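You operate a simulated robot arm through the tools that you are given. There is no shell and no other tool. Be economical: measure what you need, move in short steps, check, and stop when the job is done.

The job below is to be done with a simulated two-armed robot. You get a single attempt, and the scene is never put back.

## Task
Take the grey steel box labelled "clips" from the top of the pedal bench and put it on the lower shelf of the wooden side table. Put the white tape roll on the top of the wooden side table away on the short shelf over the grey cabinet. Stack the string packet labelled "heavy" from the top of the wooden side table on top of the string packet labelled "medium". Take the yellow microphone and put it on the shelf under the tape desk. Press the c-note piano key three times. Turn the hum knob of the tall amp to 5. Put one of the white fuses from the top of the pedal bench on the white patch card. Take the ties carton and put it on top of the red hand drum. Any order will do.

The check looks at the end state, three seconds after you hand in, the way a careful person would. Anything else that was tipped, shoved, dropped, spilled or broken makes it a failure.

## Robot
Two 7-joint arms with two-finger parallel grippers on one trunk, on a base that drives. Base frame: it is fixed to the floor where the robot stands at the start and does not move with it; the origin is under the middle of the robot, x ahead of it, y to its left, z up; the surface under the hand at the start is at about z = 800. Units: mm, degrees, N and s.
The left shoulder is at the start at [71, 156, 1405], the right one opposite. Places, roughly: c-note piano key [1500, -2000, 800]; grey steel box [750, 0, 750]; hum knob of the tall amp [1100, -4100, 1200]; lower shelf of the wooden side table [1200, -1000, 300]; red hand drum (17x21x15 cm) [900, 200, 900]; shelf under the tape desk [-300, 2800, 300]; short shelf over the grey cabinet (26x18 cm) [-6600, 2260, 1440]; string packet [1250, -1000, 750]; white fuse [750, 750, 750]; white patch card [500, 750, 750]; white tape roll (10x10x5 cm) [1200, -600, 800]; yellow microphone (5x5x15 cm) [1500, -1300, 800]. Payload 3.91 kg a hand.
Tool frame (each hand has its own): the origin (TCP) lies between the finger pads and is the grasp point; the fingertips stand 30 mm ahead of it; z points along the fingers, y is the line along which they close. Largest opening 110 mm; finger width 20, thickness 10; the body of the gripper, 48 by 112 mm, starts 55 mm behind the TCP.
Orientation is that of the tool frame in the base frame, as a unit quaternion [w, x, y, z]. With the fingers straight down and closing along the base's y, the tool's x points along the base's -x, its y along +y and its z along -z.

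## Interface
- The arms move only by the tool servo_tool. It takes "left_plan", "right_plan" or both (then of equal length, played together; a hand with none holds still); each is one flat list of numbers, 7 for each row, row after row: the turn, a rotation vector about the base's x, y, z in degrees, then the shift along the base's x, y, z in mm, then the opening, from 0 (shut) to 1 (fully open). In form: [wx, wy, wz, x, y, z, hand, wx, wy, wz, x, y, z, hand, ...]. A call has 1 to 10 rows; each row shifts and turns the commanded pose from where the row before left it. Rows are played at 5 a second. More than 50 mm and 8.6 degrees between two rows, or a gripper value outside its range, and nothing of the call is played. Where a pose cannot be reached the arm comes as near as it can. A force on the tool above 40 N (or 10 N above the force at the start of the call, whichever is more), or a blocked arm, ends the call early, and 0.2 s more pass. Each finger travels about 108 mm/s and halts on what it meets, pressing with about 31 N; the grip force reading is that of the motor and also rises with nothing between the fingers. The clock runs only during rows and for 0.2 s after the last one: add rows that do not move to give the fingers time. The reply holds the time, the measured pose of the TCP, the force on the tool along the base axes, the opening and the grip force, in the units named above and with some noise, with the torque about the TCP (base axes, N m) and any sound that the robot's microphone picked up.
- Cameras (640 x 400 px; columns grow to the right, rows downward): "scene" is now at [137.1, 33.3, 1673.1]; the picture's right is [0.34, -0.94, -0.00], its down [-0.15, -0.05, -0.99] and it looks along [0.93, 0.34, -0.16] (base axes); focal length 214 px, centre (320, 200). "left" rides on the left gripper at [72, -17, -103] in its tool frame; the picture's right is [0.23, 0.97, 0.00], its down [-0.76, 0.18, -0.62] and it looks along [-0.61, 0.14, 0.78] (tool axes); focal length 222 px, centre (320, 200). "right" rides on the right gripper at [73, 17, -103] in its tool frame; the picture's right is [-0.23, 0.97, 0.00], its down [-0.76, -0.18, -0.62] and it looks along [-0.61, -0.14, 0.78] (tool axes); focal length 222 px, centre (320, 200). There is no depth. A picture from a camera that has moved, and an enlarged one, comes with that camera's place and axes in the base frame and with its lens.
- capture(camera): a new picture of that camera. The clock stands still meanwhile.
- lift_body(by): slides the trunk up (or, below 0, down) by that many mm; the arms and the scene camera ride with it, the base frame stays. It gives what a move gives, with no picture.
- drive_base(legs): drives the robot by 1 to 6 legs, each [ahead, left, turn to the left] in mm, mm and degrees, along the robot's own axes; the way and the turn of a leg run together, so that a leg with both is an arc; at most 1500 mm and 180 degrees a leg. The arms and the cameras ride along, it lands a little off, and it stops where it bumps. It gives what a move gives.
- turn_head(pan, tilt): turns the head with the scene camera to pan (to the left, within 86 degrees either way) and tilt (down, from -29 to 69), counted from straight ahead of the robot. It gives what a move gives.
- enlarge(camera, box): a new picture of the part [left, top, right, bottom] of that camera's present view, enlarged. The clock stands still meanwhile.
- close_job(): hands the job in; it is judged then, once.

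Go step by step. Nothing tells you exact positions but the pictures and the camera data: compare them with the known pose of the tool, close in by small moves and look again before you grip or let go. The budget is 207 turns and 202 pictures, counting those below and the enlarged ones. Unless the task says otherwise, let go and move clear before handing in, and close with one line.

The tools are called as name(argument=value, ...) on one line, values as JSON. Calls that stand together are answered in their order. servo_tool: Moves the arms, as the interface text tells. Its arguments: {"type":"object","properties":{"left_plan":{"type":"array","items":{"type":"number"}},"right_plan":{"type":"array","items":{"type":"number"}}},"required":[]} The other tools are called the same way: lift_body (by) slides the trunk up or down; drive_base (legs) drives the base; turn_head (pan, tilt) turns the head that bears the scene camera; capture (camera) takes a picture; enlarge (camera, box) takes an enlarged picture of a part of a camera's view; close_job () hands the job in.

At the start:

```text
t: 0.0
left_eef_pos: [339.4, 285.8, 1845.6]
left_orientation: [0.0, 0.0, 1.0, -0.001]
left_contact_force: [0.2, -0.3, -0.1]
left_moment: [-0.01, 0.0, 0.02]
left_width: 109.6
left_finger_force: 0.1
right_eef_pos: [802.3, -99.8, 1149.4]
right_orientation: [-0.001, 0.0, 1.0, 0.0]
right_contact_force: [-0.6, -0.4, 0.0]
right_moment: [0.0, 0.03, -0.04]
right_width: 110.1
right_finger_force: 0.0
trunk travel left (down, up): [-850.0, 90.0]
robot x, y, heading: [-0.5, -1.0, 0.0]
head pan, tilt: [19.9, 9.0]
```

scene: 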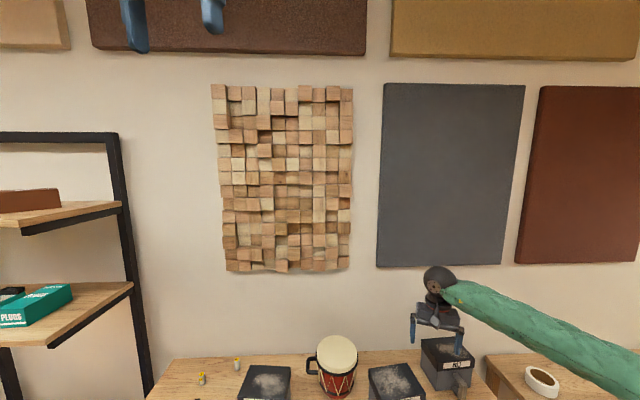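
right: 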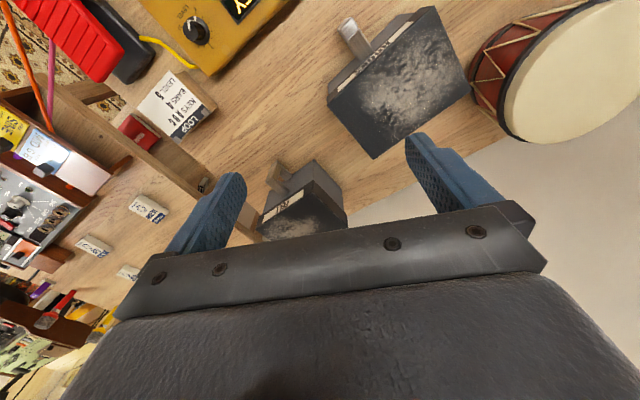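
left: 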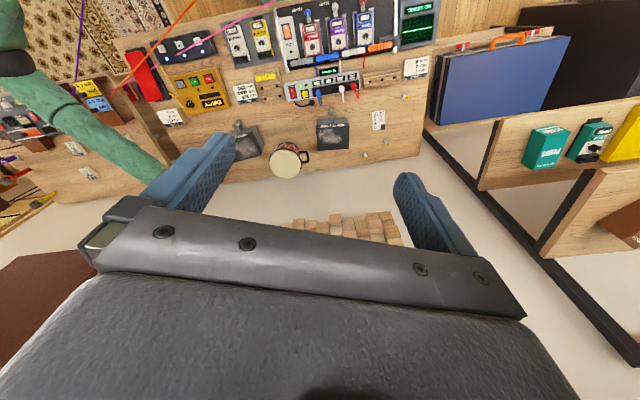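

I see the pedal bench ahead with the drum and steel boxes. I look around with the head first.

turn_head(pan=10, tilt=45)

capture(camera="scene")

turn_head(pan=-50, tilt=30)

capture(camera="scene")

turn_head(pan=80, tilt=20)

capture(camera="scene")

```text
t: 1.0
left_eef_pos: [339.2, 285.7, 1845.5]
left_orientation: [0.001, 0.0, 1.0, 0.0]
left_contact_force: [0.5, 0.9, 0.7]
left_moment: [0.0, 0.01, -0.01]
left_width: 110.0
left_finger_force: 0.2
right_eef_pos: [803.9, -99.6, 1149.2]
right_orientation: [-0.001, 0.0, 1.0, 0.0]
right_contact_force: [-0.3, 0.6, -0.1]
right_moment: [0.0, -0.01, -0.02]
right_width: 110.1
right_finger_force: 0.0
trunk travel left (down, up): [-850.0, 90.0]
robot x, y, heading: [-1.2, 0.4, -0.4]
head pan, tilt: [10.0, 45.0]
```

```text
198 pictures are left
camera scene: at [129.9, 15.9, 1616.7], right [0.17, -0.98, 0.0], down [-0.7, -0.12, -0.71], along [0.7, 0.12, -0.71], focal length 214 px, centre (320, 200)
```

scene: 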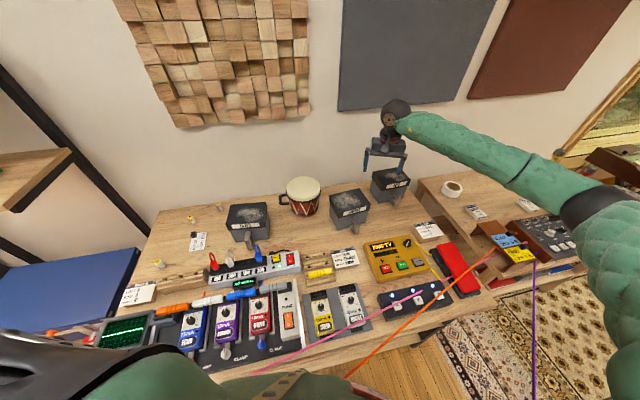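

```text
t: 2.3
left_eef_pos: [339.8, 286.4, 1843.9]
left_orientation: [-0.001, 0.0, 1.0, 0.001]
left_contact_force: [-0.4, -0.6, 0.1]
left_moment: [-0.03, -0.01, 0.01]
left_width: 109.8
left_finger_force: 0.0
right_eef_pos: [802.4, -100.3, 1149.0]
right_orientation: [0.0, 0.0, 1.0, 0.0]
right_contact_force: [-0.2, -0.2, -0.9]
right_moment: [0.01, 0.0, 0.0]
right_width: 110.0
right_finger_force: 0.0
trunk travel left (down, up): [-850.0, 90.0]
robot x, y, heading: [-0.7, -4.9, 0.0]
head pan, tilt: [-50.0, 30.0]
```

```text
197 pictures are left
camera scene: at [108.0, -67.5, 1639.2], right [-0.77, -0.64, 0.0], down [-0.32, 0.38, -0.87], along [0.56, -0.66, -0.5], focal length 214 px, centre (320, 200)
```

scene: 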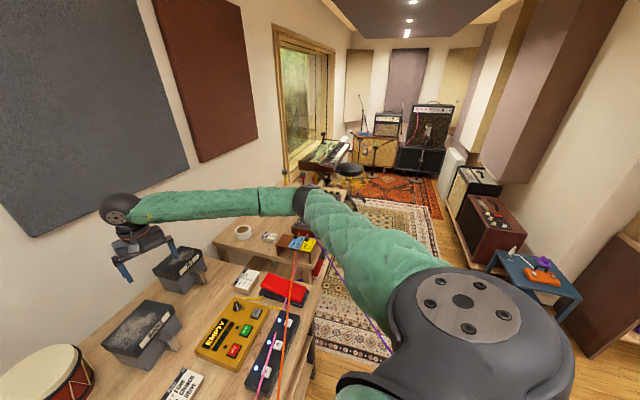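

```text
t: 4.4
left_eef_pos: [339.0, 286.2, 1845.7]
left_orientation: [0.0, 0.0, 1.0, 0.0]
left_contact_force: [-0.1, -0.1, -0.5]
left_moment: [0.0, -0.01, -0.03]
left_width: 109.9
left_finger_force: 0.0
right_eef_pos: [803.8, -98.7, 1149.0]
right_orientation: [-0.001, 0.0, 1.0, 0.0]
right_contact_force: [0.4, 0.3, -0.6]
right_moment: [0.0, 0.0, 0.01]
right_width: 110.1
right_finger_force: 0.0
trunk travel left (down, up): [-850.0, 90.0]
robot x, y, heading: [4.9, -1.5, 0.0]
head pan, tilt: [80.0, 20.0]
```

```text
196 pictures are left
camera scene: at [66.0, 93.4, 1655.3], right [0.98, -0.17, 0.0], down [-0.06, -0.34, -0.94], along [0.16, 0.93, -0.34], focal length 214 px, centre (320, 200)
```

scene: 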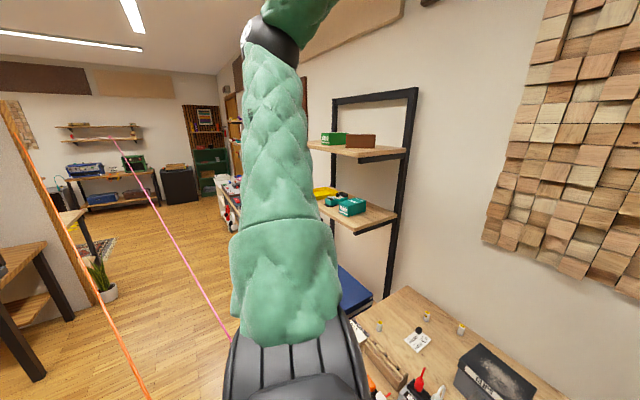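

I see lines (cables?) hanging across the room. I enlarge the bench pictures to read labels.

turn_head(pan=5, tilt=50)

enlarge(camera="scene", box=[80, 140, 320, 290])

enlarge(camera="scene", box=[280, 120, 520, 270])

enlarge(camera="scene", box=[160, 220, 480, 400])

turn_head(pan=-25, tilt=35)

capture(camera="scene")

enlarge(camera="scene", box=[300, 120, 500, 270])

```text
t: 5.9
left_eef_pos: [340.9, 285.4, 1844.8]
left_orientation: [0.0, 0.0, 1.0, -0.001]
left_contact_force: [0.5, -0.3, 0.4]
left_moment: [0.03, -0.01, -0.03]
left_width: 109.7
left_finger_force: 0.1
right_eef_pos: [803.6, -99.3, 1150.0]
right_orientation: [-0.001, 0.0, 1.0, 0.001]
right_contact_force: [-0.2, -0.2, 0.5]
right_moment: [0.03, 0.01, -0.01]
right_width: 110.2
right_finger_force: 0.1
trunk travel left (down, up): [-850.0, 90.0]
robot x, y, heading: [-1.1, 1.2, -0.1]
head pan, tilt: [5.0, 50.0]
```

```text
2.67 times, centred on (200, 215) of scene
camera zoom: at [126.5, 8.5, 1609.7], right [0.09, -1.0, 0.0], down [-0.76, -0.07, -0.64], along [0.64, 0.06, -0.77], focal length 572 px, centre (640, 160)
```

zoom: 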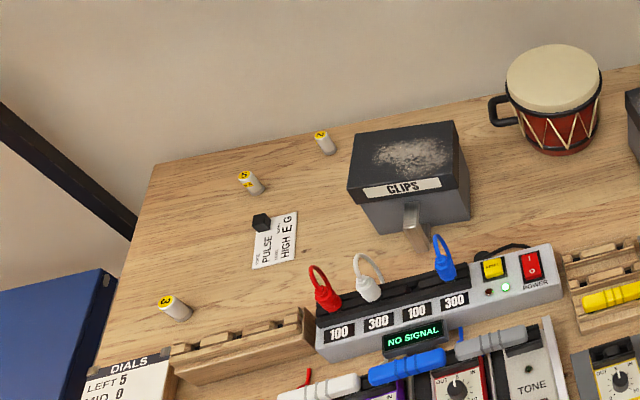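

```text
2.67 times, centred on (400, 195) of scene
camera zoom: at [126.5, 8.5, 1609.7], right [0.09, -1.0, 0.0], down [-0.76, -0.07, -0.64], along [0.64, 0.06, -0.77], focal length 572 px, centre (107, 213)
```

zoom: 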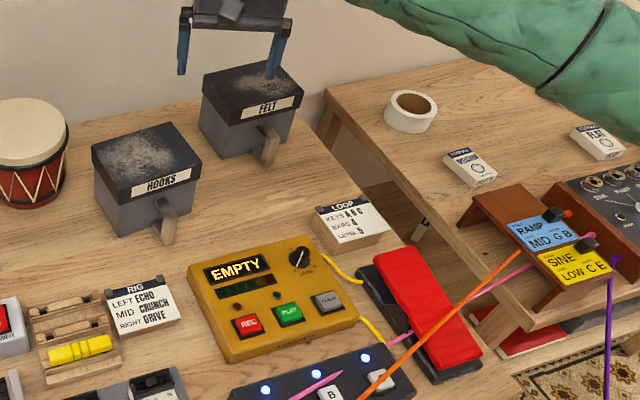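

```text
2.00 times, centred on (320, 310) of scene
camera zoom: at [126.5, 8.5, 1609.7], right [0.09, -1.0, 0.0], down [-0.76, -0.07, -0.64], along [0.64, 0.06, -0.77], focal length 429 px, centre (320, -20)
```

zoom: 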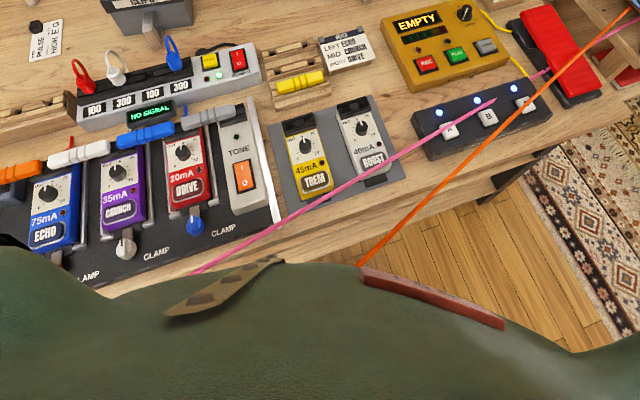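

```text
t: 6.8
left_eef_pos: [339.4, 286.0, 1845.2]
left_orientation: [-0.001, 0.0, 1.0, 0.001]
left_contact_force: [-0.2, 0.6, -0.5]
left_moment: [-0.01, -0.01, -0.02]
left_width: 109.9
left_finger_force: 0.0
right_eef_pos: [803.1, -99.2, 1149.2]
right_orientation: [0.0, 0.0, 1.0, 0.0]
right_contact_force: [-0.3, -0.8, 0.4]
right_moment: [0.01, 0.01, 0.01]
right_width: 109.9
right_finger_force: 0.1
trunk travel left (down, up): [-850.0, 90.0]
robot x, y, heading: [-0.9, -2.7, 0.2]
head pan, tilt: [-25.0, 35.0]
```

```text
192 pictures are left
camera scene: at [129.6, -35.4, 1631.4], right [-0.42, -0.91, 0.0], down [-0.52, 0.24, -0.82], along [0.74, -0.35, -0.57], focal length 214 px, centre (320, 200)
```

scene: 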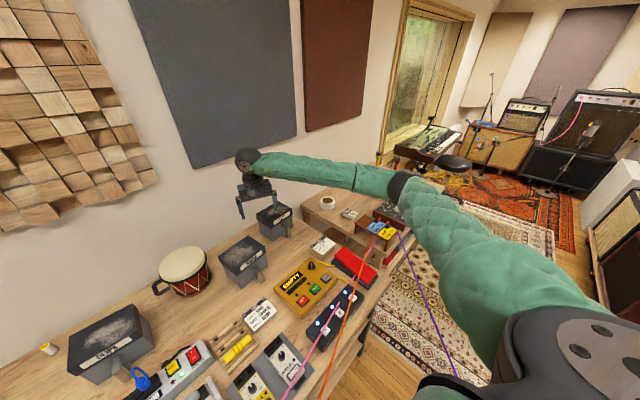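

```text
2.67 times, centred on (400, 195) of scene
camera zoom: at [129.6, -35.4, 1631.4], right [-0.42, -0.91, 0.0], down [-0.52, 0.24, -0.82], along [0.74, -0.35, -0.57], focal length 572 px, centre (107, 213)
```

zoom: 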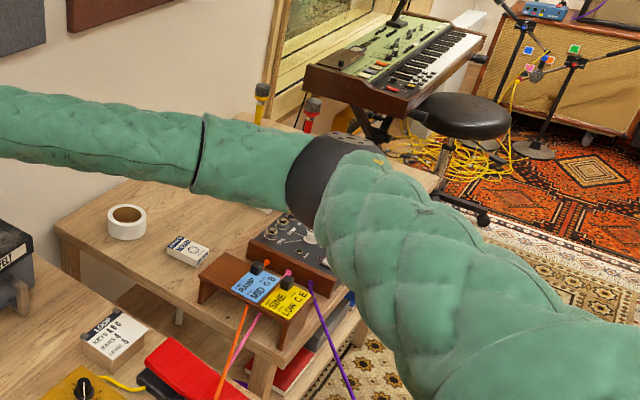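

The fuses stand on the left of the bench, with the white "PULSE" card near them; the box "clips" lies around [690, 430]. I bring the left hand over there and look with its camera.

servo_tool(left_plan=[0, 0, 0, 17, 20, -40, 1, 0, 0, 0, 17, 20, -40, 1, 0, 0, 0, 17, 20, -40, 1, 0, 0, 0, 17, 20, -40, 1, 0, 0, 0, 17, 20, -40, 1, 0, 0, 0, 17, 20, -40, 1, 0, 0, 0, 17, 20, -40, 1, 0, 0, 0, 17, 20, -40, 1, 0, 0, 0, 17, 20, -40, 1, 0, 0, 0, 17, 20, -40, 1])

servo_tool(left_plan=[0, 0, 0, 8, 18, -40, 1, 0, 0, 0, 8, 18, -40, 1, 0, 0, 0, 8, 18, -40, 1, 0, 0, 0, 8, 18, -40, 1, 0, 0, 0, 8, 18, -40, 1, 0, 0, 0, 8, 18, -40, 1, 0, 0, 0, 8, 18, -40, 1, 0, 0, 0, 8, 18, -40, 1])

capture(camera="left")

enlarge(camera="right", box=[0, 0, 640, 200])

```text
t: 9.1
left_eef_pos: [511.0, 487.6, 1442.6]
left_orientation: [0.0, 0.001, 1.0, -0.001]
left_contact_force: [-1.0, 0.3, 0.1]
left_moment: [-0.01, 0.03, -0.01]
left_width: 109.8
left_finger_force: 0.0
right_eef_pos: [804.6, -98.1, 1148.9]
right_orientation: [-0.001, 0.001, 1.0, -0.001]
right_contact_force: [-0.8, 0.4, 1.4]
right_moment: [-0.02, 0.0, -0.02]
right_width: 110.1
right_finger_force: 0.1
trunk travel left (down, up): [-850.0, 90.0]
robot x, y, heading: [-0.5, 2.7, -0.2]
head pan, tilt: [-25.0, 35.0]
```

```text
t: 10.8
left_eef_pos: [573.1, 630.6, 1123.2]
left_orientation: [0.0, -0.001, 1.0, 0.0]
left_contact_force: [0.2, -0.8, 0.1]
left_moment: [0.03, -0.02, -0.02]
left_width: 110.0
left_finger_force: 0.1
right_eef_pos: [803.9, -98.3, 1149.0]
right_orientation: [-0.001, 0.0, 1.0, -0.001]
right_contact_force: [-0.8, 0.0, 0.1]
right_moment: [-0.02, -0.01, -0.01]
right_width: 109.6
right_finger_force: 0.1
trunk travel left (down, up): [-850.0, 90.0]
robot x, y, heading: [-3.3, -2.0, -0.1]
head pan, tilt: [-25.0, 35.0]
```

```text
190 pictures are left
camera left: at [501.5, 613.6, 1227.2], right [-0.23, 0.97, 0.0], down [0.76, 0.18, 0.62], along [0.61, 0.14, -0.78], focal length 222 px, centre (320, 200)
```

left: 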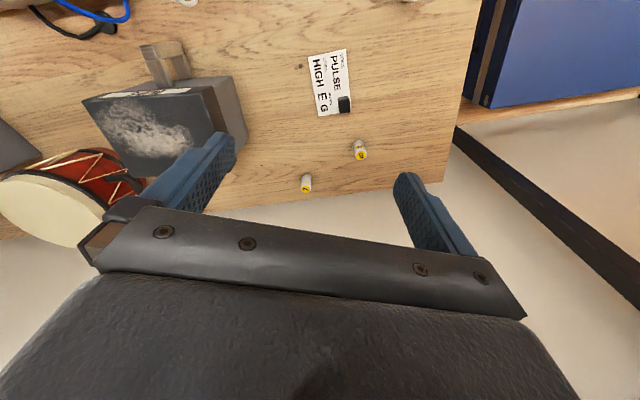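

```text
1.00 times, centred on (320, 100) of right (not enlarged: the box is as wide or as high as the picture)
camera zoom: at [731.4, -81.5, 1253.4], right [0.23, 0.97, 0.0], down [0.76, -0.18, 0.62], along [0.61, -0.14, -0.78], focal length 222 px, centre (320, 300)
```

zoom: 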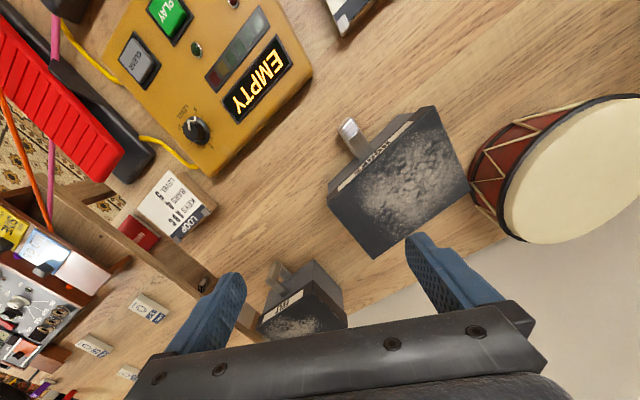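

The card is near [578, 650, 800] and fuse "5" near [675, 736]. I enlarge to size things.

enlarge(camera="left", box=[280, 40, 400, 200])

enlarge(camera="left", box=[0, 20, 260, 180])

```text
2.50 times, centred on (340, 120) of left
camera zoom: at [501.5, 613.6, 1227.2], right [-0.23, 0.97, 0.0], down [0.76, 0.18, 0.62], along [0.61, 0.14, -0.78], focal length 555 px, centre (270, 400)
```

zoom: 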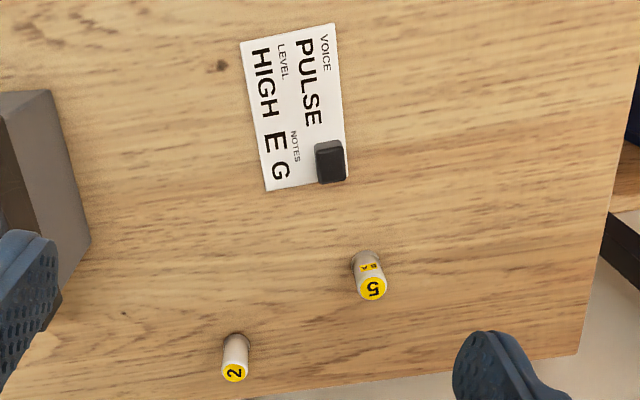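

```text
2.46 times, centred on (130, 100) of left
camera zoom: at [501.5, 613.6, 1227.2], right [-0.23, 0.97, 0.0], down [0.76, 0.18, 0.62], along [0.61, 0.14, -0.78], focal length 547 px, centre (788, 446)
```

zoom: 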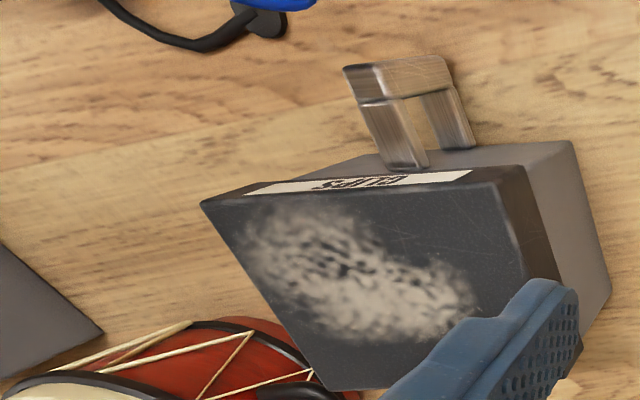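

Fuse 5 is about 26 mm thick, upright at [672, 731]. I move the left hand above it and check.

servo_tool(left_plan=[0, 0, 0, 20, 20, -37, 1, 0, 0, 0, 20, 20, -37, 0.8, 0, 0, 0, 20, 20, -37, 0.7, 0, 0, 0, 20, 20, -37, 0.7, 0, 0, 0, 19, 20, -37, 0.7, 0, 0, 0, 0, 0, 0, 0.7])

capture(camera="left")

```text
t: 12.2
left_eef_pos: [672.4, 729.6, 940.5]
left_orientation: [0.0, -0.001, 1.0, 0.001]
left_contact_force: [0.2, -0.1, 0.4]
left_moment: [0.02, 0.02, 0.01]
left_width: 77.2
left_finger_force: 0.0
right_eef_pos: [803.3, -100.3, 1149.1]
right_orientation: [-0.001, -0.001, 1.0, 0.001]
right_contact_force: [0.1, -1.0, -0.6]
right_moment: [0.0, 0.04, 0.03]
right_width: 109.8
right_finger_force: 0.1
trunk travel left (down, up): [-850.0, 90.0]
robot x, y, heading: [1.6, -1.4, -0.0]
head pan, tilt: [-25.0, 35.0]
```

```text
186 pictures are left
camera left: at [600.5, 711.9, 1043.1], right [-0.23, 0.97, 0.0], down [0.76, 0.18, 0.62], along [0.61, 0.14, -0.78], focal length 222 px, centre (320, 200)
```

left: 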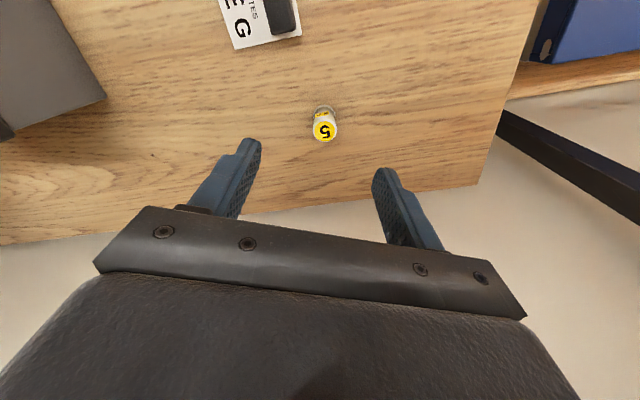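

The fuse lies under the hand at [672, 733]. I go down and grip.

servo_tool(left_plan=[0, 0, 0, 0, 3, -34, 0.7, 0, 0, 0, 0, 0, -34, 0.7, 0, 0, 0, 0, 0, -33, 0.7, 0, 0, 0, 0, 0, 0, 0.7, 0, 0, 0, 0, 0, 0, 0.4, 0, 0, 0, 0, 0, 0, 0.2, 0, 0, 0, 0, 0, 0, 0.1, 0, 0, 0, 0, 0, 0, 0.1])

capture(camera="left")

```text
t: 12.9
left_eef_pos: [637.8, 728.9, 829.9]
left_orientation: [-0.027, -0.004, 1.0, -0.004]
left_contact_force: [-15.0, -4.5, 24.9]
left_moment: [0.95, 0.28, 0.37]
left_width: 76.4
left_finger_force: 0.0
left hand out of reach, approached as far as the arm can: row 3
right_eef_pos: [802.1, -100.3, 1150.8]
right_orientation: [-0.001, 0.0, 1.0, 0.0]
right_contact_force: [0.2, 0.7, -1.2]
right_moment: [0.01, -0.03, -0.03]
right_width: 109.8
right_finger_force: 0.0
trunk travel left (down, up): [-850.0, 90.0]
robot x, y, heading: [1.4, -0.8, 0.1]
head pan, tilt: [-25.0, 35.0]
stopped in row 3 (left hand): the force on the tool passed its limit at 71 N (the readings are from after the stop); the commanded pose is now the measured one
```

```text
185 pictures are left
camera left: at [572.6, 711.8, 937.3], right [-0.24, 0.97, 0.01], down [0.79, 0.19, 0.58], along [0.56, 0.14, -0.81], focal length 222 px, centre (320, 200)
```

left: 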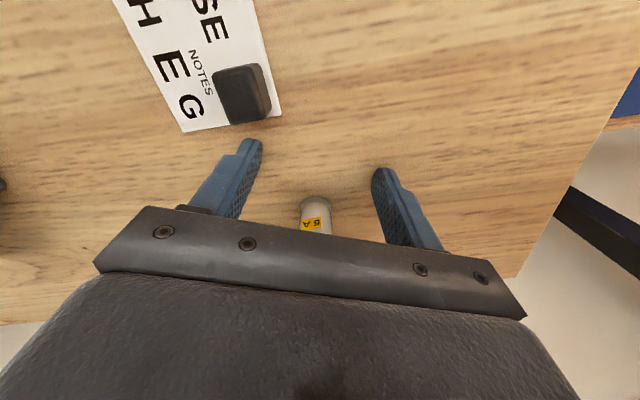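

The reach ended at the table (z≈800) without touching the fuse. I raise the hand and drive the base a bit left.

servo_tool(left_plan=[0, 0, 0, 0, 0, 40, 0.7, 0, 0, 0, 0, -30, 40, 0.7, 0, 0, 0, 0, -30, 40, 0.7, 0, 0, 0, 0, -30, 40, 0.7])

drive_base(legs=[[0, 180, 0]])

capture(camera="left")

```text
t: 13.9
left_eef_pos: [637.4, 639.8, 990.0]
left_orientation: [-0.026, -0.005, 1.0, -0.002]
left_contact_force: [-0.7, -0.9, 0.7]
left_moment: [0.0, -0.04, -0.04]
left_width: 77.0
left_finger_force: 0.1
right_eef_pos: [802.1, -100.6, 1148.5]
right_orientation: [-0.001, 0.0, 1.0, 0.0]
right_contact_force: [0.2, 0.0, -0.3]
right_moment: [0.01, -0.01, -0.02]
right_width: 110.0
right_finger_force: 0.1
trunk travel left (down, up): [-850.0, 90.0]
robot x, y, heading: [-0.2, 0.3, 0.4]
head pan, tilt: [-25.0, 35.0]
```

```text
t: 15.4
left_eef_pos: [640.1, 724.8, 989.7]
left_orientation: [-0.026, 0.017, 1.0, -0.003]
left_contact_force: [0.0, 0.8, 0.3]
left_moment: [-0.03, -0.01, 0.0]
left_width: 77.0
left_finger_force: 0.1
right_eef_pos: [769.7, -22.2, 1149.7]
right_orientation: [0.0, 0.022, 1.0, -0.001]
right_contact_force: [-0.6, 0.9, 0.7]
right_moment: [-0.03, 0.0, 0.01]
right_width: 110.1
right_finger_force: 0.1
trunk travel left (down, up): [-850.0, 90.0]
robot x, y, heading: [-25.6, 116.6, -2.7]
head pan, tilt: [-25.0, 35.0]
stopped in leg 1: the robot was blocked; the commanded pose is now the measured one
```

```text
184 pictures are left
camera left: at [573.6, 712.1, 1096.5], right [-0.19, 0.98, 0.01], down [0.8, 0.15, 0.58], along [0.57, 0.12, -0.81], focal length 222 px, centre (320, 200)
```

left: 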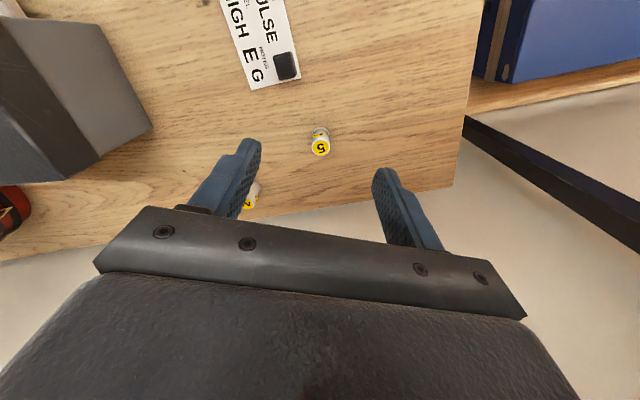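

The base was blocked at about 117 mm to the left; I look at what's beside the robot.

turn_head(pan=75, tilt=69)

capture(camera="scene")

turn_head(pan=20, tilt=69)

capture(camera="scene")

turn_head(pan=-80, tilt=60)

capture(camera="scene")

```text
t: 17.1
left_eef_pos: [642.7, 725.6, 987.9]
left_orientation: [-0.027, 0.017, 0.999, -0.004]
left_contact_force: [-0.1, -0.4, 0.4]
left_moment: [0.0, 0.01, -0.01]
left_width: 76.9
left_finger_force: 0.1
right_eef_pos: [772.7, -23.0, 1149.1]
right_orientation: [-0.001, 0.023, 1.0, -0.001]
right_contact_force: [-0.2, 0.3, -0.2]
right_moment: [-0.01, -0.01, 0.01]
right_width: 110.1
right_finger_force: 0.0
trunk travel left (down, up): [-850.0, 90.0]
robot x, y, heading: [-24.8, 115.0, -2.9]
head pan, tilt: [75.0, 68.8]
```

```text
183 pictures are left
camera scene: at [41.4, 165.7, 1587.7], right [0.95, -0.3, 0.0], down [-0.28, -0.89, -0.36], along [0.11, 0.35, -0.93], focal length 214 px, centre (320, 200)
```

scene: 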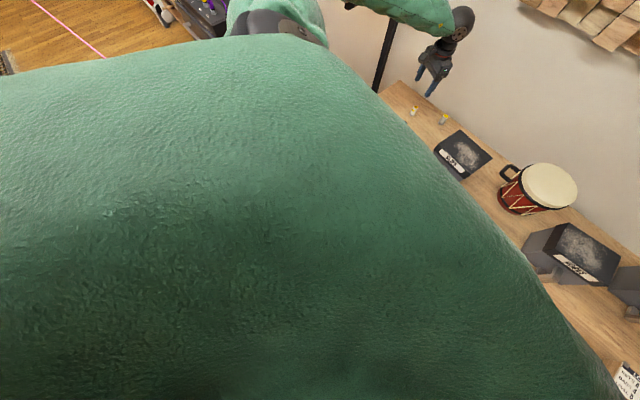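

```text
t: 18.4
left_eef_pos: [642.5, 725.5, 989.6]
left_orientation: [-0.027, 0.016, 0.999, -0.003]
left_contact_force: [-0.1, -0.3, -0.7]
left_moment: [0.03, 0.01, -0.02]
left_width: 77.0
left_finger_force: 0.1
right_eef_pos: [771.2, -23.6, 1148.8]
right_orientation: [-0.001, 0.022, 1.0, -0.001]
right_contact_force: [0.3, -0.1, 0.2]
right_moment: [0.0, 0.02, 0.01]
right_width: 110.0
right_finger_force: 0.1
trunk travel left (down, up): [-850.0, 90.0]
robot x, y, heading: [-28.3, 111.0, -2.8]
head pan, tilt: [20.0, 68.8]
```

```text
182 pictures are left
camera scene: at [77.5, 128.8, 1587.7], right [0.3, -0.95, 0.0], down [-0.89, -0.28, -0.36], along [0.35, 0.11, -0.93], focal length 214 px, centre (320, 200)
```

scene: 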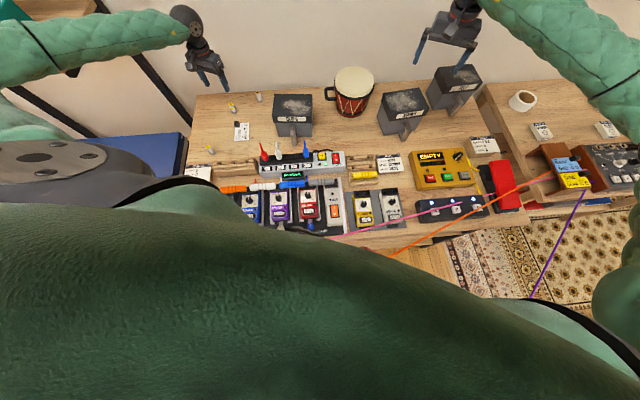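

```text
t: 20.1
left_eef_pos: [643.4, 723.8, 990.1]
left_orientation: [-0.028, 0.018, 0.999, -0.003]
left_contact_force: [-0.2, 1.4, 0.8]
left_moment: [0.03, 0.0, -0.01]
left_width: 77.1
left_finger_force: 0.1
right_eef_pos: [771.7, -23.5, 1149.0]
right_orientation: [0.0, 0.023, 1.0, -0.001]
right_contact_force: [0.3, -0.5, -0.3]
right_moment: [0.04, -0.03, 0.03]
right_width: 110.1
right_finger_force: 0.1
trunk travel left (down, up): [-850.0, 90.0]
robot x, y, heading: [-22.4, 111.2, -2.4]
head pan, tilt: [-80.0, 60.0]
```

```text
181 pictures are left
camera scene: at [32.7, 46.1, 1597.1], right [-0.99, -0.13, 0.0], down [-0.11, 0.86, -0.5], along [0.06, -0.5, -0.87], focal length 214 px, centre (320, 200)
```

scene: 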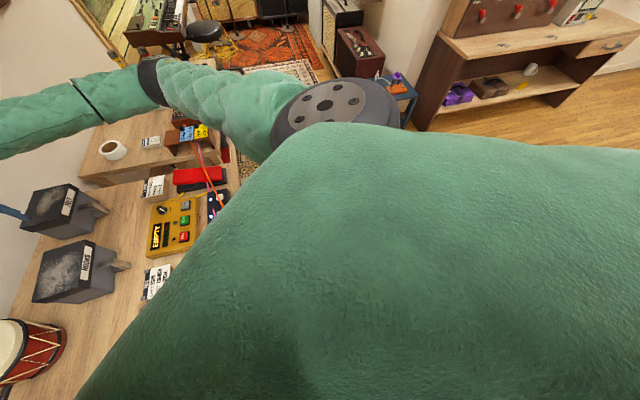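

Fuse unmoved at [672, 734], within reach from here. I line the hand up above it.

servo_tool(left_plan=[0, -3.1, 0, 10, 3, -30, 0.7, 0, 0, 0, 10, 3, -30, 0.7, 0, 0, 0, 9, 3, -29, 0.7, 0, 0, 0, 0, 0, 0, 0.7])

capture(camera="left")

```text
t: 21.1
left_eef_pos: [671.0, 734.4, 899.2]
left_orientation: [0.0, 0.017, 1.0, -0.002]
left_contact_force: [0.8, 0.7, 0.5]
left_moment: [0.03, 0.0, -0.01]
left_width: 77.0
left_finger_force: 0.1
right_eef_pos: [771.7, -23.4, 1149.7]
right_orientation: [-0.001, 0.023, 1.0, -0.001]
right_contact_force: [0.3, 0.2, 1.4]
right_moment: [0.01, 0.02, -0.02]
right_width: 109.9
right_finger_force: 0.0
trunk travel left (down, up): [-850.0, 90.0]
robot x, y, heading: [-27.8, 111.9, -2.8]
head pan, tilt: [-80.0, 60.0]
```

```text
180 pictures are left
camera left: at [598.6, 719.5, 1002.4], right [-0.19, 0.98, 0.0], down [0.77, 0.15, 0.62], along [0.61, 0.12, -0.78], focal length 222 px, centre (320, 200)
```

left: 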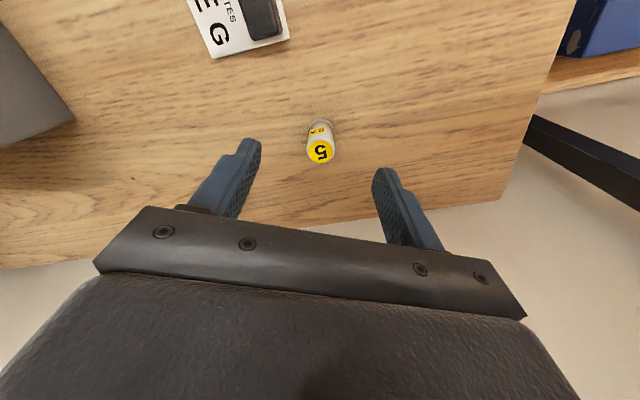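

Aligned. I go down, close and lift a little.

servo_tool(left_plan=[0, 0, 0, 0, 0, -31, 0.7, 0, 0, 0, 0, 0, -30, 0.7, 0, 0, 0, 0, 0, 0, 0.4, 0, 0, 0, 0, 0, 0, 0.15, 0, 0, 0, 0, 0, 0, 0.15, 0, 0, 0, 0, 0, 0, 0.15, 0, 0, 0, 0, 0, 30, 0.15, 0, 0, 0, 0, 0, 30, 0.15])

capture(camera="left")

```text
t: 22.9
left_eef_pos: [670.8, 733.8, 899.3]
left_orientation: [0.001, 0.018, 1.0, -0.002]
left_contact_force: [0.5, 1.2, -0.3]
left_moment: [-0.02, 0.02, 0.0]
left_width: 16.7
left_finger_force: 0.0
right_eef_pos: [771.6, -23.4, 1149.0]
right_orientation: [-0.001, 0.024, 1.0, 0.0]
right_contact_force: [0.3, -0.1, 1.0]
right_moment: [-0.02, -0.01, 0.01]
right_width: 110.0
right_finger_force: 0.0
trunk travel left (down, up): [-850.0, 90.0]
robot x, y, heading: [-25.1, 114.0, -2.6]
head pan, tilt: [-80.0, 60.0]
```

```text
179 pictures are left
camera left: at [598.5, 719.7, 1001.6], right [-0.19, 0.98, 0.0], down [0.77, 0.15, 0.62], along [0.61, 0.12, -0.78], focal length 222 px, centre (320, 200)
```

left: 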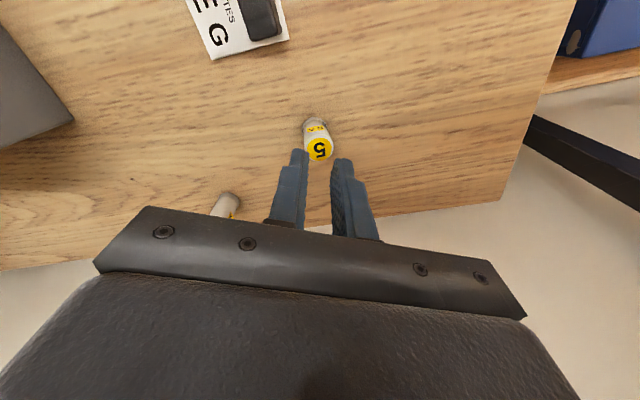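

The grip was too slack and slipped off; the fuse still stands at about [668, 730]. I open, go down and close fully.

servo_tool(left_plan=[0, 0, 0, -2, -4, 0, 0.7, 0, 0, 0, 0, 0, 0, 0.7, 0, 0, 0, 0, 0, 0, 0.7, 0, 0, 0, 0, 0, -33, 0.7, 0, 0, 0, 0, 0, -33, 0.7, 0, 0, 0, 0, 0, 0, 0.7])

capture(camera="left")

servo_tool(left_plan=[0, 0, 0, 0, 0, 0, 0.4, 0, 0, 0, 0, 0, 0, 0.1, 0, 0, 0, 0, 0, 0, 0, 0, 0, 0, 0, 0, 0, 0, 0, 0, 0, 0, 0, 0, 0])

capture(camera="left")

```text
t: 24.3
left_eef_pos: [668.9, 729.5, 833.5]
left_orientation: [0.0, 0.017, 1.0, -0.001]
left_contact_force: [-0.3, 0.5, 0.1]
left_moment: [-0.05, 0.0, 0.02]
left_width: 77.2
left_finger_force: 0.0
right_eef_pos: [771.3, -23.6, 1148.9]
right_orientation: [0.0, 0.023, 1.0, 0.0]
right_contact_force: [-0.5, 0.2, -0.1]
right_moment: [-0.01, -0.04, -0.01]
right_width: 110.4
right_finger_force: 0.1
trunk travel left (down, up): [-850.0, 90.0]
robot x, y, heading: [-27.1, 113.2, -2.9]
head pan, tilt: [-80.0, 60.0]
```

```text
178 pictures are left
camera left: at [596.2, 716.0, 935.7], right [-0.19, 0.98, 0.0], down [0.77, 0.15, 0.62], along [0.61, 0.12, -0.78], focal length 222 px, centre (320, 200)
```

left: 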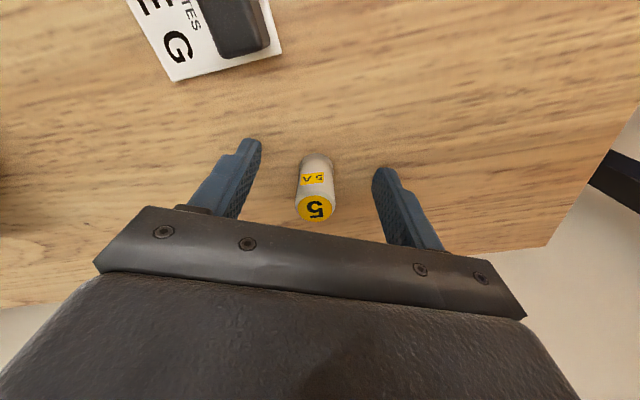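

```text
t: 25.5
left_eef_pos: [668.3, 730.4, 832.8]
left_orientation: [0.0, 0.018, 1.0, -0.002]
left_contact_force: [0.8, 0.1, -1.0]
left_moment: [0.01, 0.02, 0.01]
left_width: 20.2
left_finger_force: 31.1
right_eef_pos: [770.8, -22.7, 1148.1]
right_orientation: [-0.001, 0.023, 1.0, 0.0]
right_contact_force: [-0.5, 0.4, 0.4]
right_moment: [0.03, -0.03, -0.01]
right_width: 110.3
right_finger_force: 0.1
trunk travel left (down, up): [-850.0, 90.0]
robot x, y, heading: [-27.3, 110.6, -2.9]
head pan, tilt: [-80.0, 60.0]
```

```text
177 pictures are left
camera left: at [596.7, 716.1, 935.5], right [-0.19, 0.98, 0.0], down [0.77, 0.15, 0.62], along [0.61, 0.12, -0.78], focal length 222 px, centre (320, 200)
```

left: 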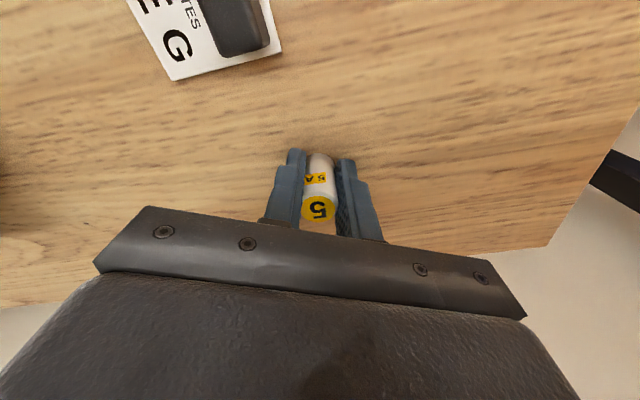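

Gripped at 20 mm. I lift it over the card's free half at [570, 638] and check.

servo_tool(left_plan=[0, 0, 0, 0, 0, 30, 0, 0, 0, 0, 0, 0, 30, 0, 0, 0, 0, -33, -31, 10, 0, 0, 0, 0, -33, -31, 0, 0, 0, 0, 0, -32, -30, 0, 0, 0, 0, 0, 0, 0, 0, 0])

capture(camera="left")

```text
t: 26.9
left_eef_pos: [570.3, 637.7, 903.5]
left_orientation: [0.0, 0.018, 1.0, -0.002]
left_contact_force: [0.5, -0.1, 0.4]
left_moment: [0.01, -0.02, -0.01]
left_width: 20.4
left_finger_force: 31.2
right_eef_pos: [771.8, -23.1, 1148.2]
right_orientation: [0.0, 0.022, 1.0, -0.001]
right_contact_force: [-0.5, 0.5, 0.2]
right_moment: [0.03, -0.03, 0.0]
right_width: 110.1
right_finger_force: 0.1
trunk travel left (down, up): [-850.0, 90.0]
robot x, y, heading: [-28.4, 115.2, -2.7]
head pan, tilt: [-80.0, 60.0]
```

```text
176 pictures are left
camera left: at [499.4, 623.4, 1006.2], right [-0.19, 0.98, 0.0], down [0.77, 0.15, 0.62], along [0.61, 0.12, -0.78], focal length 222 px, centre (320, 200)
```

left: 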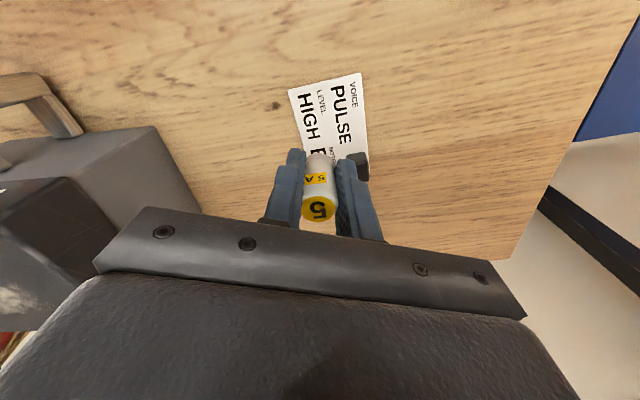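

Over the card. I lower, let go and rise.

servo_tool(left_plan=[0, 0, 0, 0, 0, -33, 0, 0, 0, 0, 0, 0, -33, 0, 0, 0, 0, 0, 0, -2, 0, 0, 0, 0, 0, 0, 0, 0, 0, 0, 0, 0, 0, 0, 0.2, 0, 0, 0, 0, 0, 0, 0.4, 0, 0, 0, 0, 0, 0, 0.4, 0, 0, 0, 0, 0, 40, 0.4, 0, 0, 0, 0, 0, 40, 0.4])

capture(camera="left")

```text
t: 28.9
left_eef_pos: [571.9, 636.5, 915.5]
left_orientation: [0.0, 0.018, 1.0, -0.002]
left_contact_force: [0.2, 0.6, 0.5]
left_moment: [0.0, 0.02, -0.03]
left_width: 43.8
left_finger_force: 0.1
right_eef_pos: [771.6, -24.7, 1148.9]
right_orientation: [-0.001, 0.024, 1.0, -0.001]
right_contact_force: [-0.2, 0.5, 0.7]
right_moment: [0.0, 0.02, 0.01]
right_width: 109.9
right_finger_force: 0.1
trunk travel left (down, up): [-850.0, 90.0]
robot x, y, heading: [-23.1, 114.6, -2.8]
head pan, tilt: [-80.0, 60.0]
```

```text
175 pictures are left
camera left: at [500.3, 623.5, 1018.6], right [-0.19, 0.98, 0.0], down [0.77, 0.15, 0.62], along [0.61, 0.12, -0.78], focal length 222 px, centre (320, 200)
```

left: 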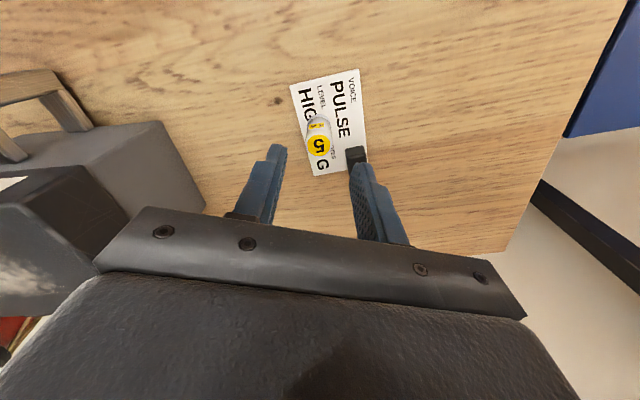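

The fuse stands on the card. Next I study the clips box and its handle from closer.

servo_tool(left_plan=[0, 0, 0, 0, 0, 45, 0.6, 0, 0, 0, 0, 0, 45, 0.8, 0, 0, 0, -15, -30, 35, 1, 0, 0, 0, -15, -30, 35, 1, 0, 0, 0, -15, -40, 20, 1, 0, 0, 0, -15, -40, 20, 1, 0, 0, 0, 0, -45, 0, 1, 0, 0, 0, 0, -20, 0, 1])

capture(camera="left")

turn_head(pan=25, tilt=45)

enlarge(camera="scene", box=[240, 120, 480, 270])

```text
t: 30.7
left_eef_pos: [510.9, 431.5, 1115.1]
left_orientation: [0.001, 0.017, 1.0, -0.001]
left_contact_force: [0.2, -0.4, -1.0]
left_moment: [0.0, -0.01, 0.0]
left_width: 110.0
left_finger_force: 0.1
right_eef_pos: [772.3, -23.2, 1148.7]
right_orientation: [-0.001, 0.022, 1.0, -0.001]
right_contact_force: [0.1, -1.1, -1.1]
right_moment: [0.0, -0.02, -0.01]
right_width: 109.8
right_finger_force: 0.1
trunk travel left (down, up): [-850.0, 90.0]
robot x, y, heading: [-25.0, 111.8, -3.0]
head pan, tilt: [-80.0, 60.0]
```

```text
174 pictures are left
camera left: at [439.3, 417.8, 1218.5], right [-0.19, 0.98, 0.0], down [0.77, 0.15, 0.62], along [0.61, 0.12, -0.78], focal length 222 px, centre (320, 200)
```

left: 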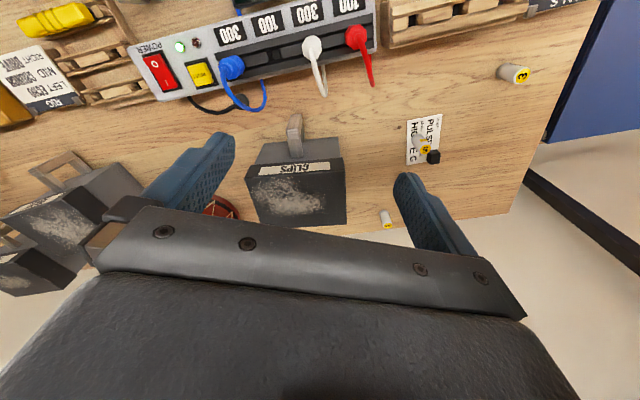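

```text
t: 32.5
left_eef_pos: [510.9, 429.8, 1114.7]
left_orientation: [0.0, 0.018, 1.0, -0.002]
left_contact_force: [-0.1, 0.7, 0.2]
left_moment: [0.02, -0.04, -0.02]
left_width: 110.1
left_finger_force: 0.1
right_eef_pos: [770.5, -23.3, 1149.4]
right_orientation: [-0.001, 0.023, 1.0, -0.002]
right_contact_force: [0.3, 0.7, 0.8]
right_moment: [-0.02, 0.0, -0.01]
right_width: 110.2
right_finger_force: 0.0
trunk travel left (down, up): [-850.0, 90.0]
robot x, y, heading: [-27.8, 113.8, -2.7]
head pan, tilt: [25.0, 45.0]
```

```text
2.67 times, centred on (360, 195) of scene
camera zoom: at [99.3, 142.9, 1616.6], right [0.38, -0.93, 0.0], down [-0.65, -0.27, -0.71], along [0.65, 0.27, -0.71], focal length 572 px, centre (213, 213)
```

zoom: 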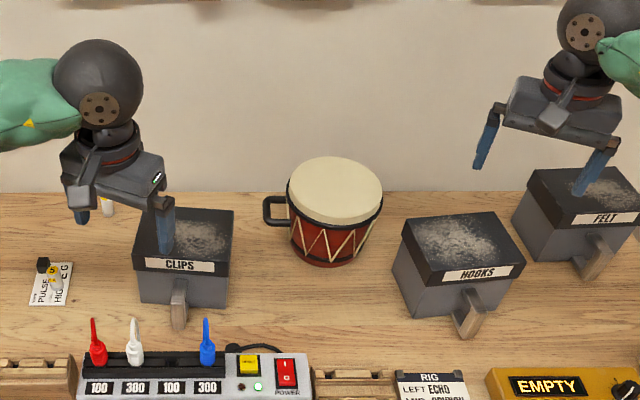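

The clips box has an upright U-handle toward me near [570, 400, 850]. Before gripping, I look for the ties carton on the left shelf.

turn_head(pan=62, tilt=15)

capture(camera="scene")

enlarge(camera="scene", box=[220, 60, 460, 210])

enlarge(camera="scene", box=[0, 60, 240, 210])

```text
t: 33.6
left_eef_pos: [512.2, 431.5, 1115.8]
left_orientation: [-0.001, 0.017, 1.0, -0.001]
left_contact_force: [0.8, -0.8, -0.9]
left_moment: [-0.02, 0.0, 0.01]
left_width: 110.1
left_finger_force: 0.1
right_eef_pos: [772.3, -24.0, 1149.0]
right_orientation: [-0.002, 0.023, 1.0, -0.001]
right_contact_force: [-0.4, -0.4, -0.4]
right_moment: [-0.01, 0.0, 0.0]
right_width: 109.6
right_finger_force: 0.0
trunk travel left (down, up): [-850.0, 90.0]
robot x, y, heading: [-21.7, 113.3, -2.7]
head pan, tilt: [62.0, 15.0]
```

```text
172 pictures are left
camera scene: at [71.9, 192.4, 1663.3], right [0.86, -0.51, 0.0], down [-0.13, -0.22, -0.97], along [0.49, 0.83, -0.26], focal length 214 px, centre (320, 200)
```

scene: 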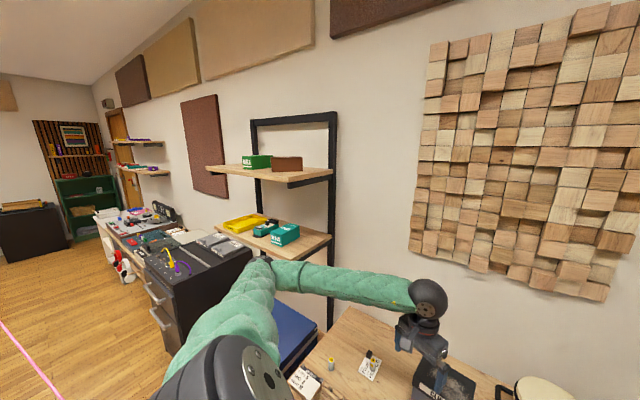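

```text
2.67 times, centred on (340, 135) of scene
camera zoom: at [71.9, 192.4, 1663.3], right [0.86, -0.51, 0.0], down [-0.13, -0.22, -0.97], along [0.49, 0.83, -0.26], focal length 572 px, centre (267, 373)
```

zoom: 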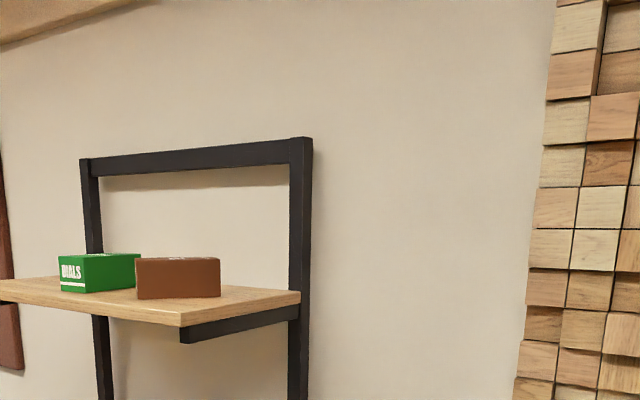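

```text
2.67 times, centred on (120, 135) of scene
camera zoom: at [71.9, 192.4, 1663.3], right [0.86, -0.51, 0.0], down [-0.13, -0.22, -0.97], along [0.49, 0.83, -0.26], focal length 572 px, centre (853, 373)
```

zoom: 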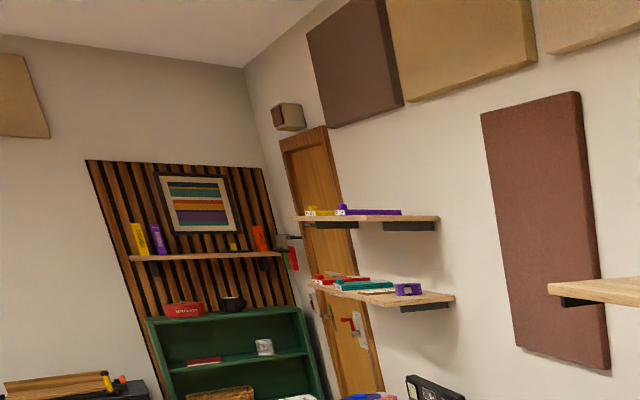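

enlarge(camera="scene", box=[200, 140, 340, 260])

enlarge(camera="scene", box=[80, 160, 260, 280])

```text
3.33 times, centred on (270, 200) of scene
camera zoom: at [71.9, 192.4, 1663.3], right [0.86, -0.51, 0.0], down [-0.13, -0.22, -0.97], along [0.49, 0.83, -0.26], focal length 715 px, centre (487, 200)
```

zoom: 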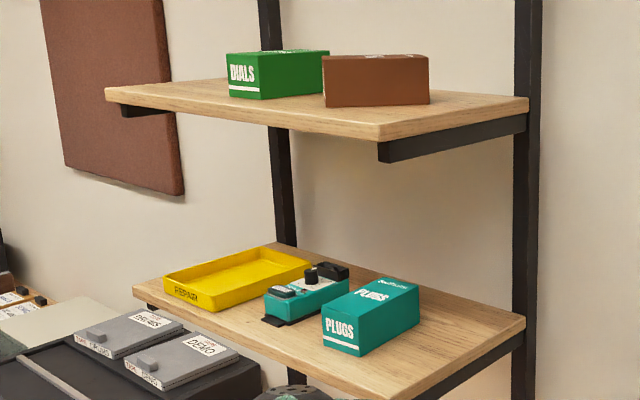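

```text
3.33 times, centred on (170, 220) of scene
camera zoom: at [71.9, 192.4, 1663.3], right [0.86, -0.51, 0.0], down [-0.13, -0.22, -0.97], along [0.49, 0.83, -0.26], focal length 715 px, centre (820, 133)
```

zoom: 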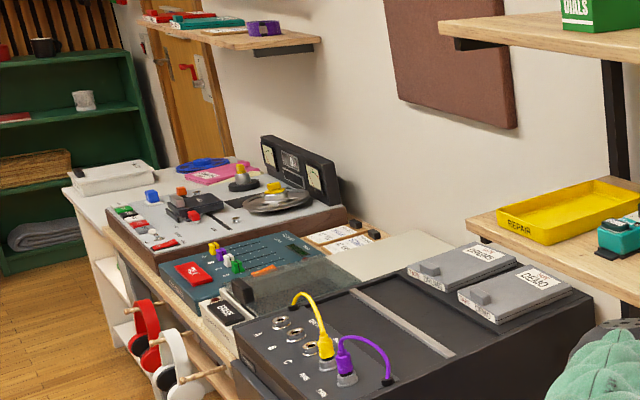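

The brown carton on the upper left shelf may be "ties". I raise the left hand for a look at its top.

servo_tool(left_plan=[0, 0, 0, -14, 14, 44, 1, 0, 0, 0, -14, 14, 44, 1, 0, 0, 0, -14, 14, 44, 1, 0, 0, 0, -14, 14, 44, 1, 0, 0, 0, -14, 14, 44, 1, 0, 0, 0, -14, 14, 44, 1, 0, 0, 0, -14, 14, 44, 1, 0, 0, 0, -14, 14, 44, 1, 0, 0, 0, -14, 14, 44, 1, 0, 0, 0, -14, 14, 44, 1])

servo_tool(left_plan=[0, 0, 0, -14, 14, 44, 1, 0, 0, 0, -14, 14, 44, 1, 0, 0, 0, -14, 14, 44, 1, 0, 0, 0, -14, 14, 44, 1, 0, 0, 0, -14, 14, 44, 1])

capture(camera="left")

```text
t: 35.8
left_eef_pos: [368.3, 570.5, 1540.8]
left_orientation: [0.003, 0.019, 1.0, -0.001]
left_contact_force: [-0.7, -0.6, 0.4]
left_moment: [0.06, -0.06, 0.03]
left_width: 109.9
left_finger_force: 0.0
left hand out of reach, approached as far as the arm can: row 9
right_eef_pos: [768.0, -27.6, 1151.6]
right_orientation: [0.001, 0.024, 1.0, 0.0]
right_contact_force: [-0.9, -0.7, 0.2]
right_moment: [0.05, -0.01, 0.01]
right_width: 110.1
right_finger_force: 0.0
trunk travel left (down, up): [-850.0, 90.0]
robot x, y, heading: [-27.4, 113.4, -2.6]
head pan, tilt: [62.0, 15.0]
```

```text
t: 37.0
left_eef_pos: [302.0, 640.9, 1762.8]
left_orientation: [0.001, 0.018, 1.0, -0.001]
left_contact_force: [-0.3, 0.1, 0.4]
left_moment: [0.04, -0.01, -0.02]
left_width: 110.2
left_finger_force: 0.1
right_eef_pos: [770.3, -27.8, 1149.7]
right_orientation: [0.0, 0.024, 1.0, 0.001]
right_contact_force: [0.5, -0.3, -0.1]
right_moment: [0.04, 0.0, 0.0]
right_width: 110.0
right_finger_force: 0.1
trunk travel left (down, up): [-850.0, 90.0]
robot x, y, heading: [-24.8, 109.8, -2.9]
head pan, tilt: [62.0, 15.0]
```

```text
167 pictures are left
camera left: at [229.6, 627.8, 1863.5], right [-0.19, 0.98, 0.0], down [0.77, 0.15, 0.62], along [0.61, 0.12, -0.78], focal length 222 px, centre (320, 200)
```

left: 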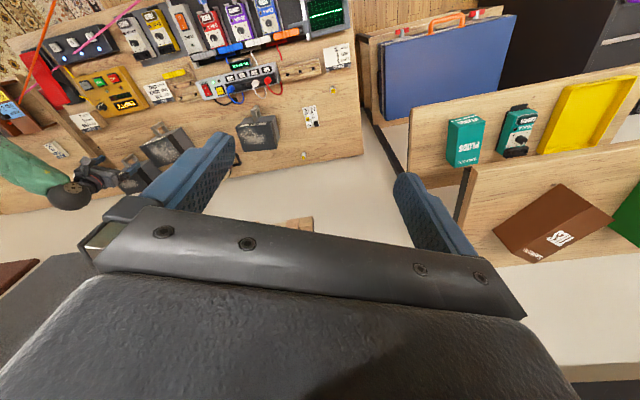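

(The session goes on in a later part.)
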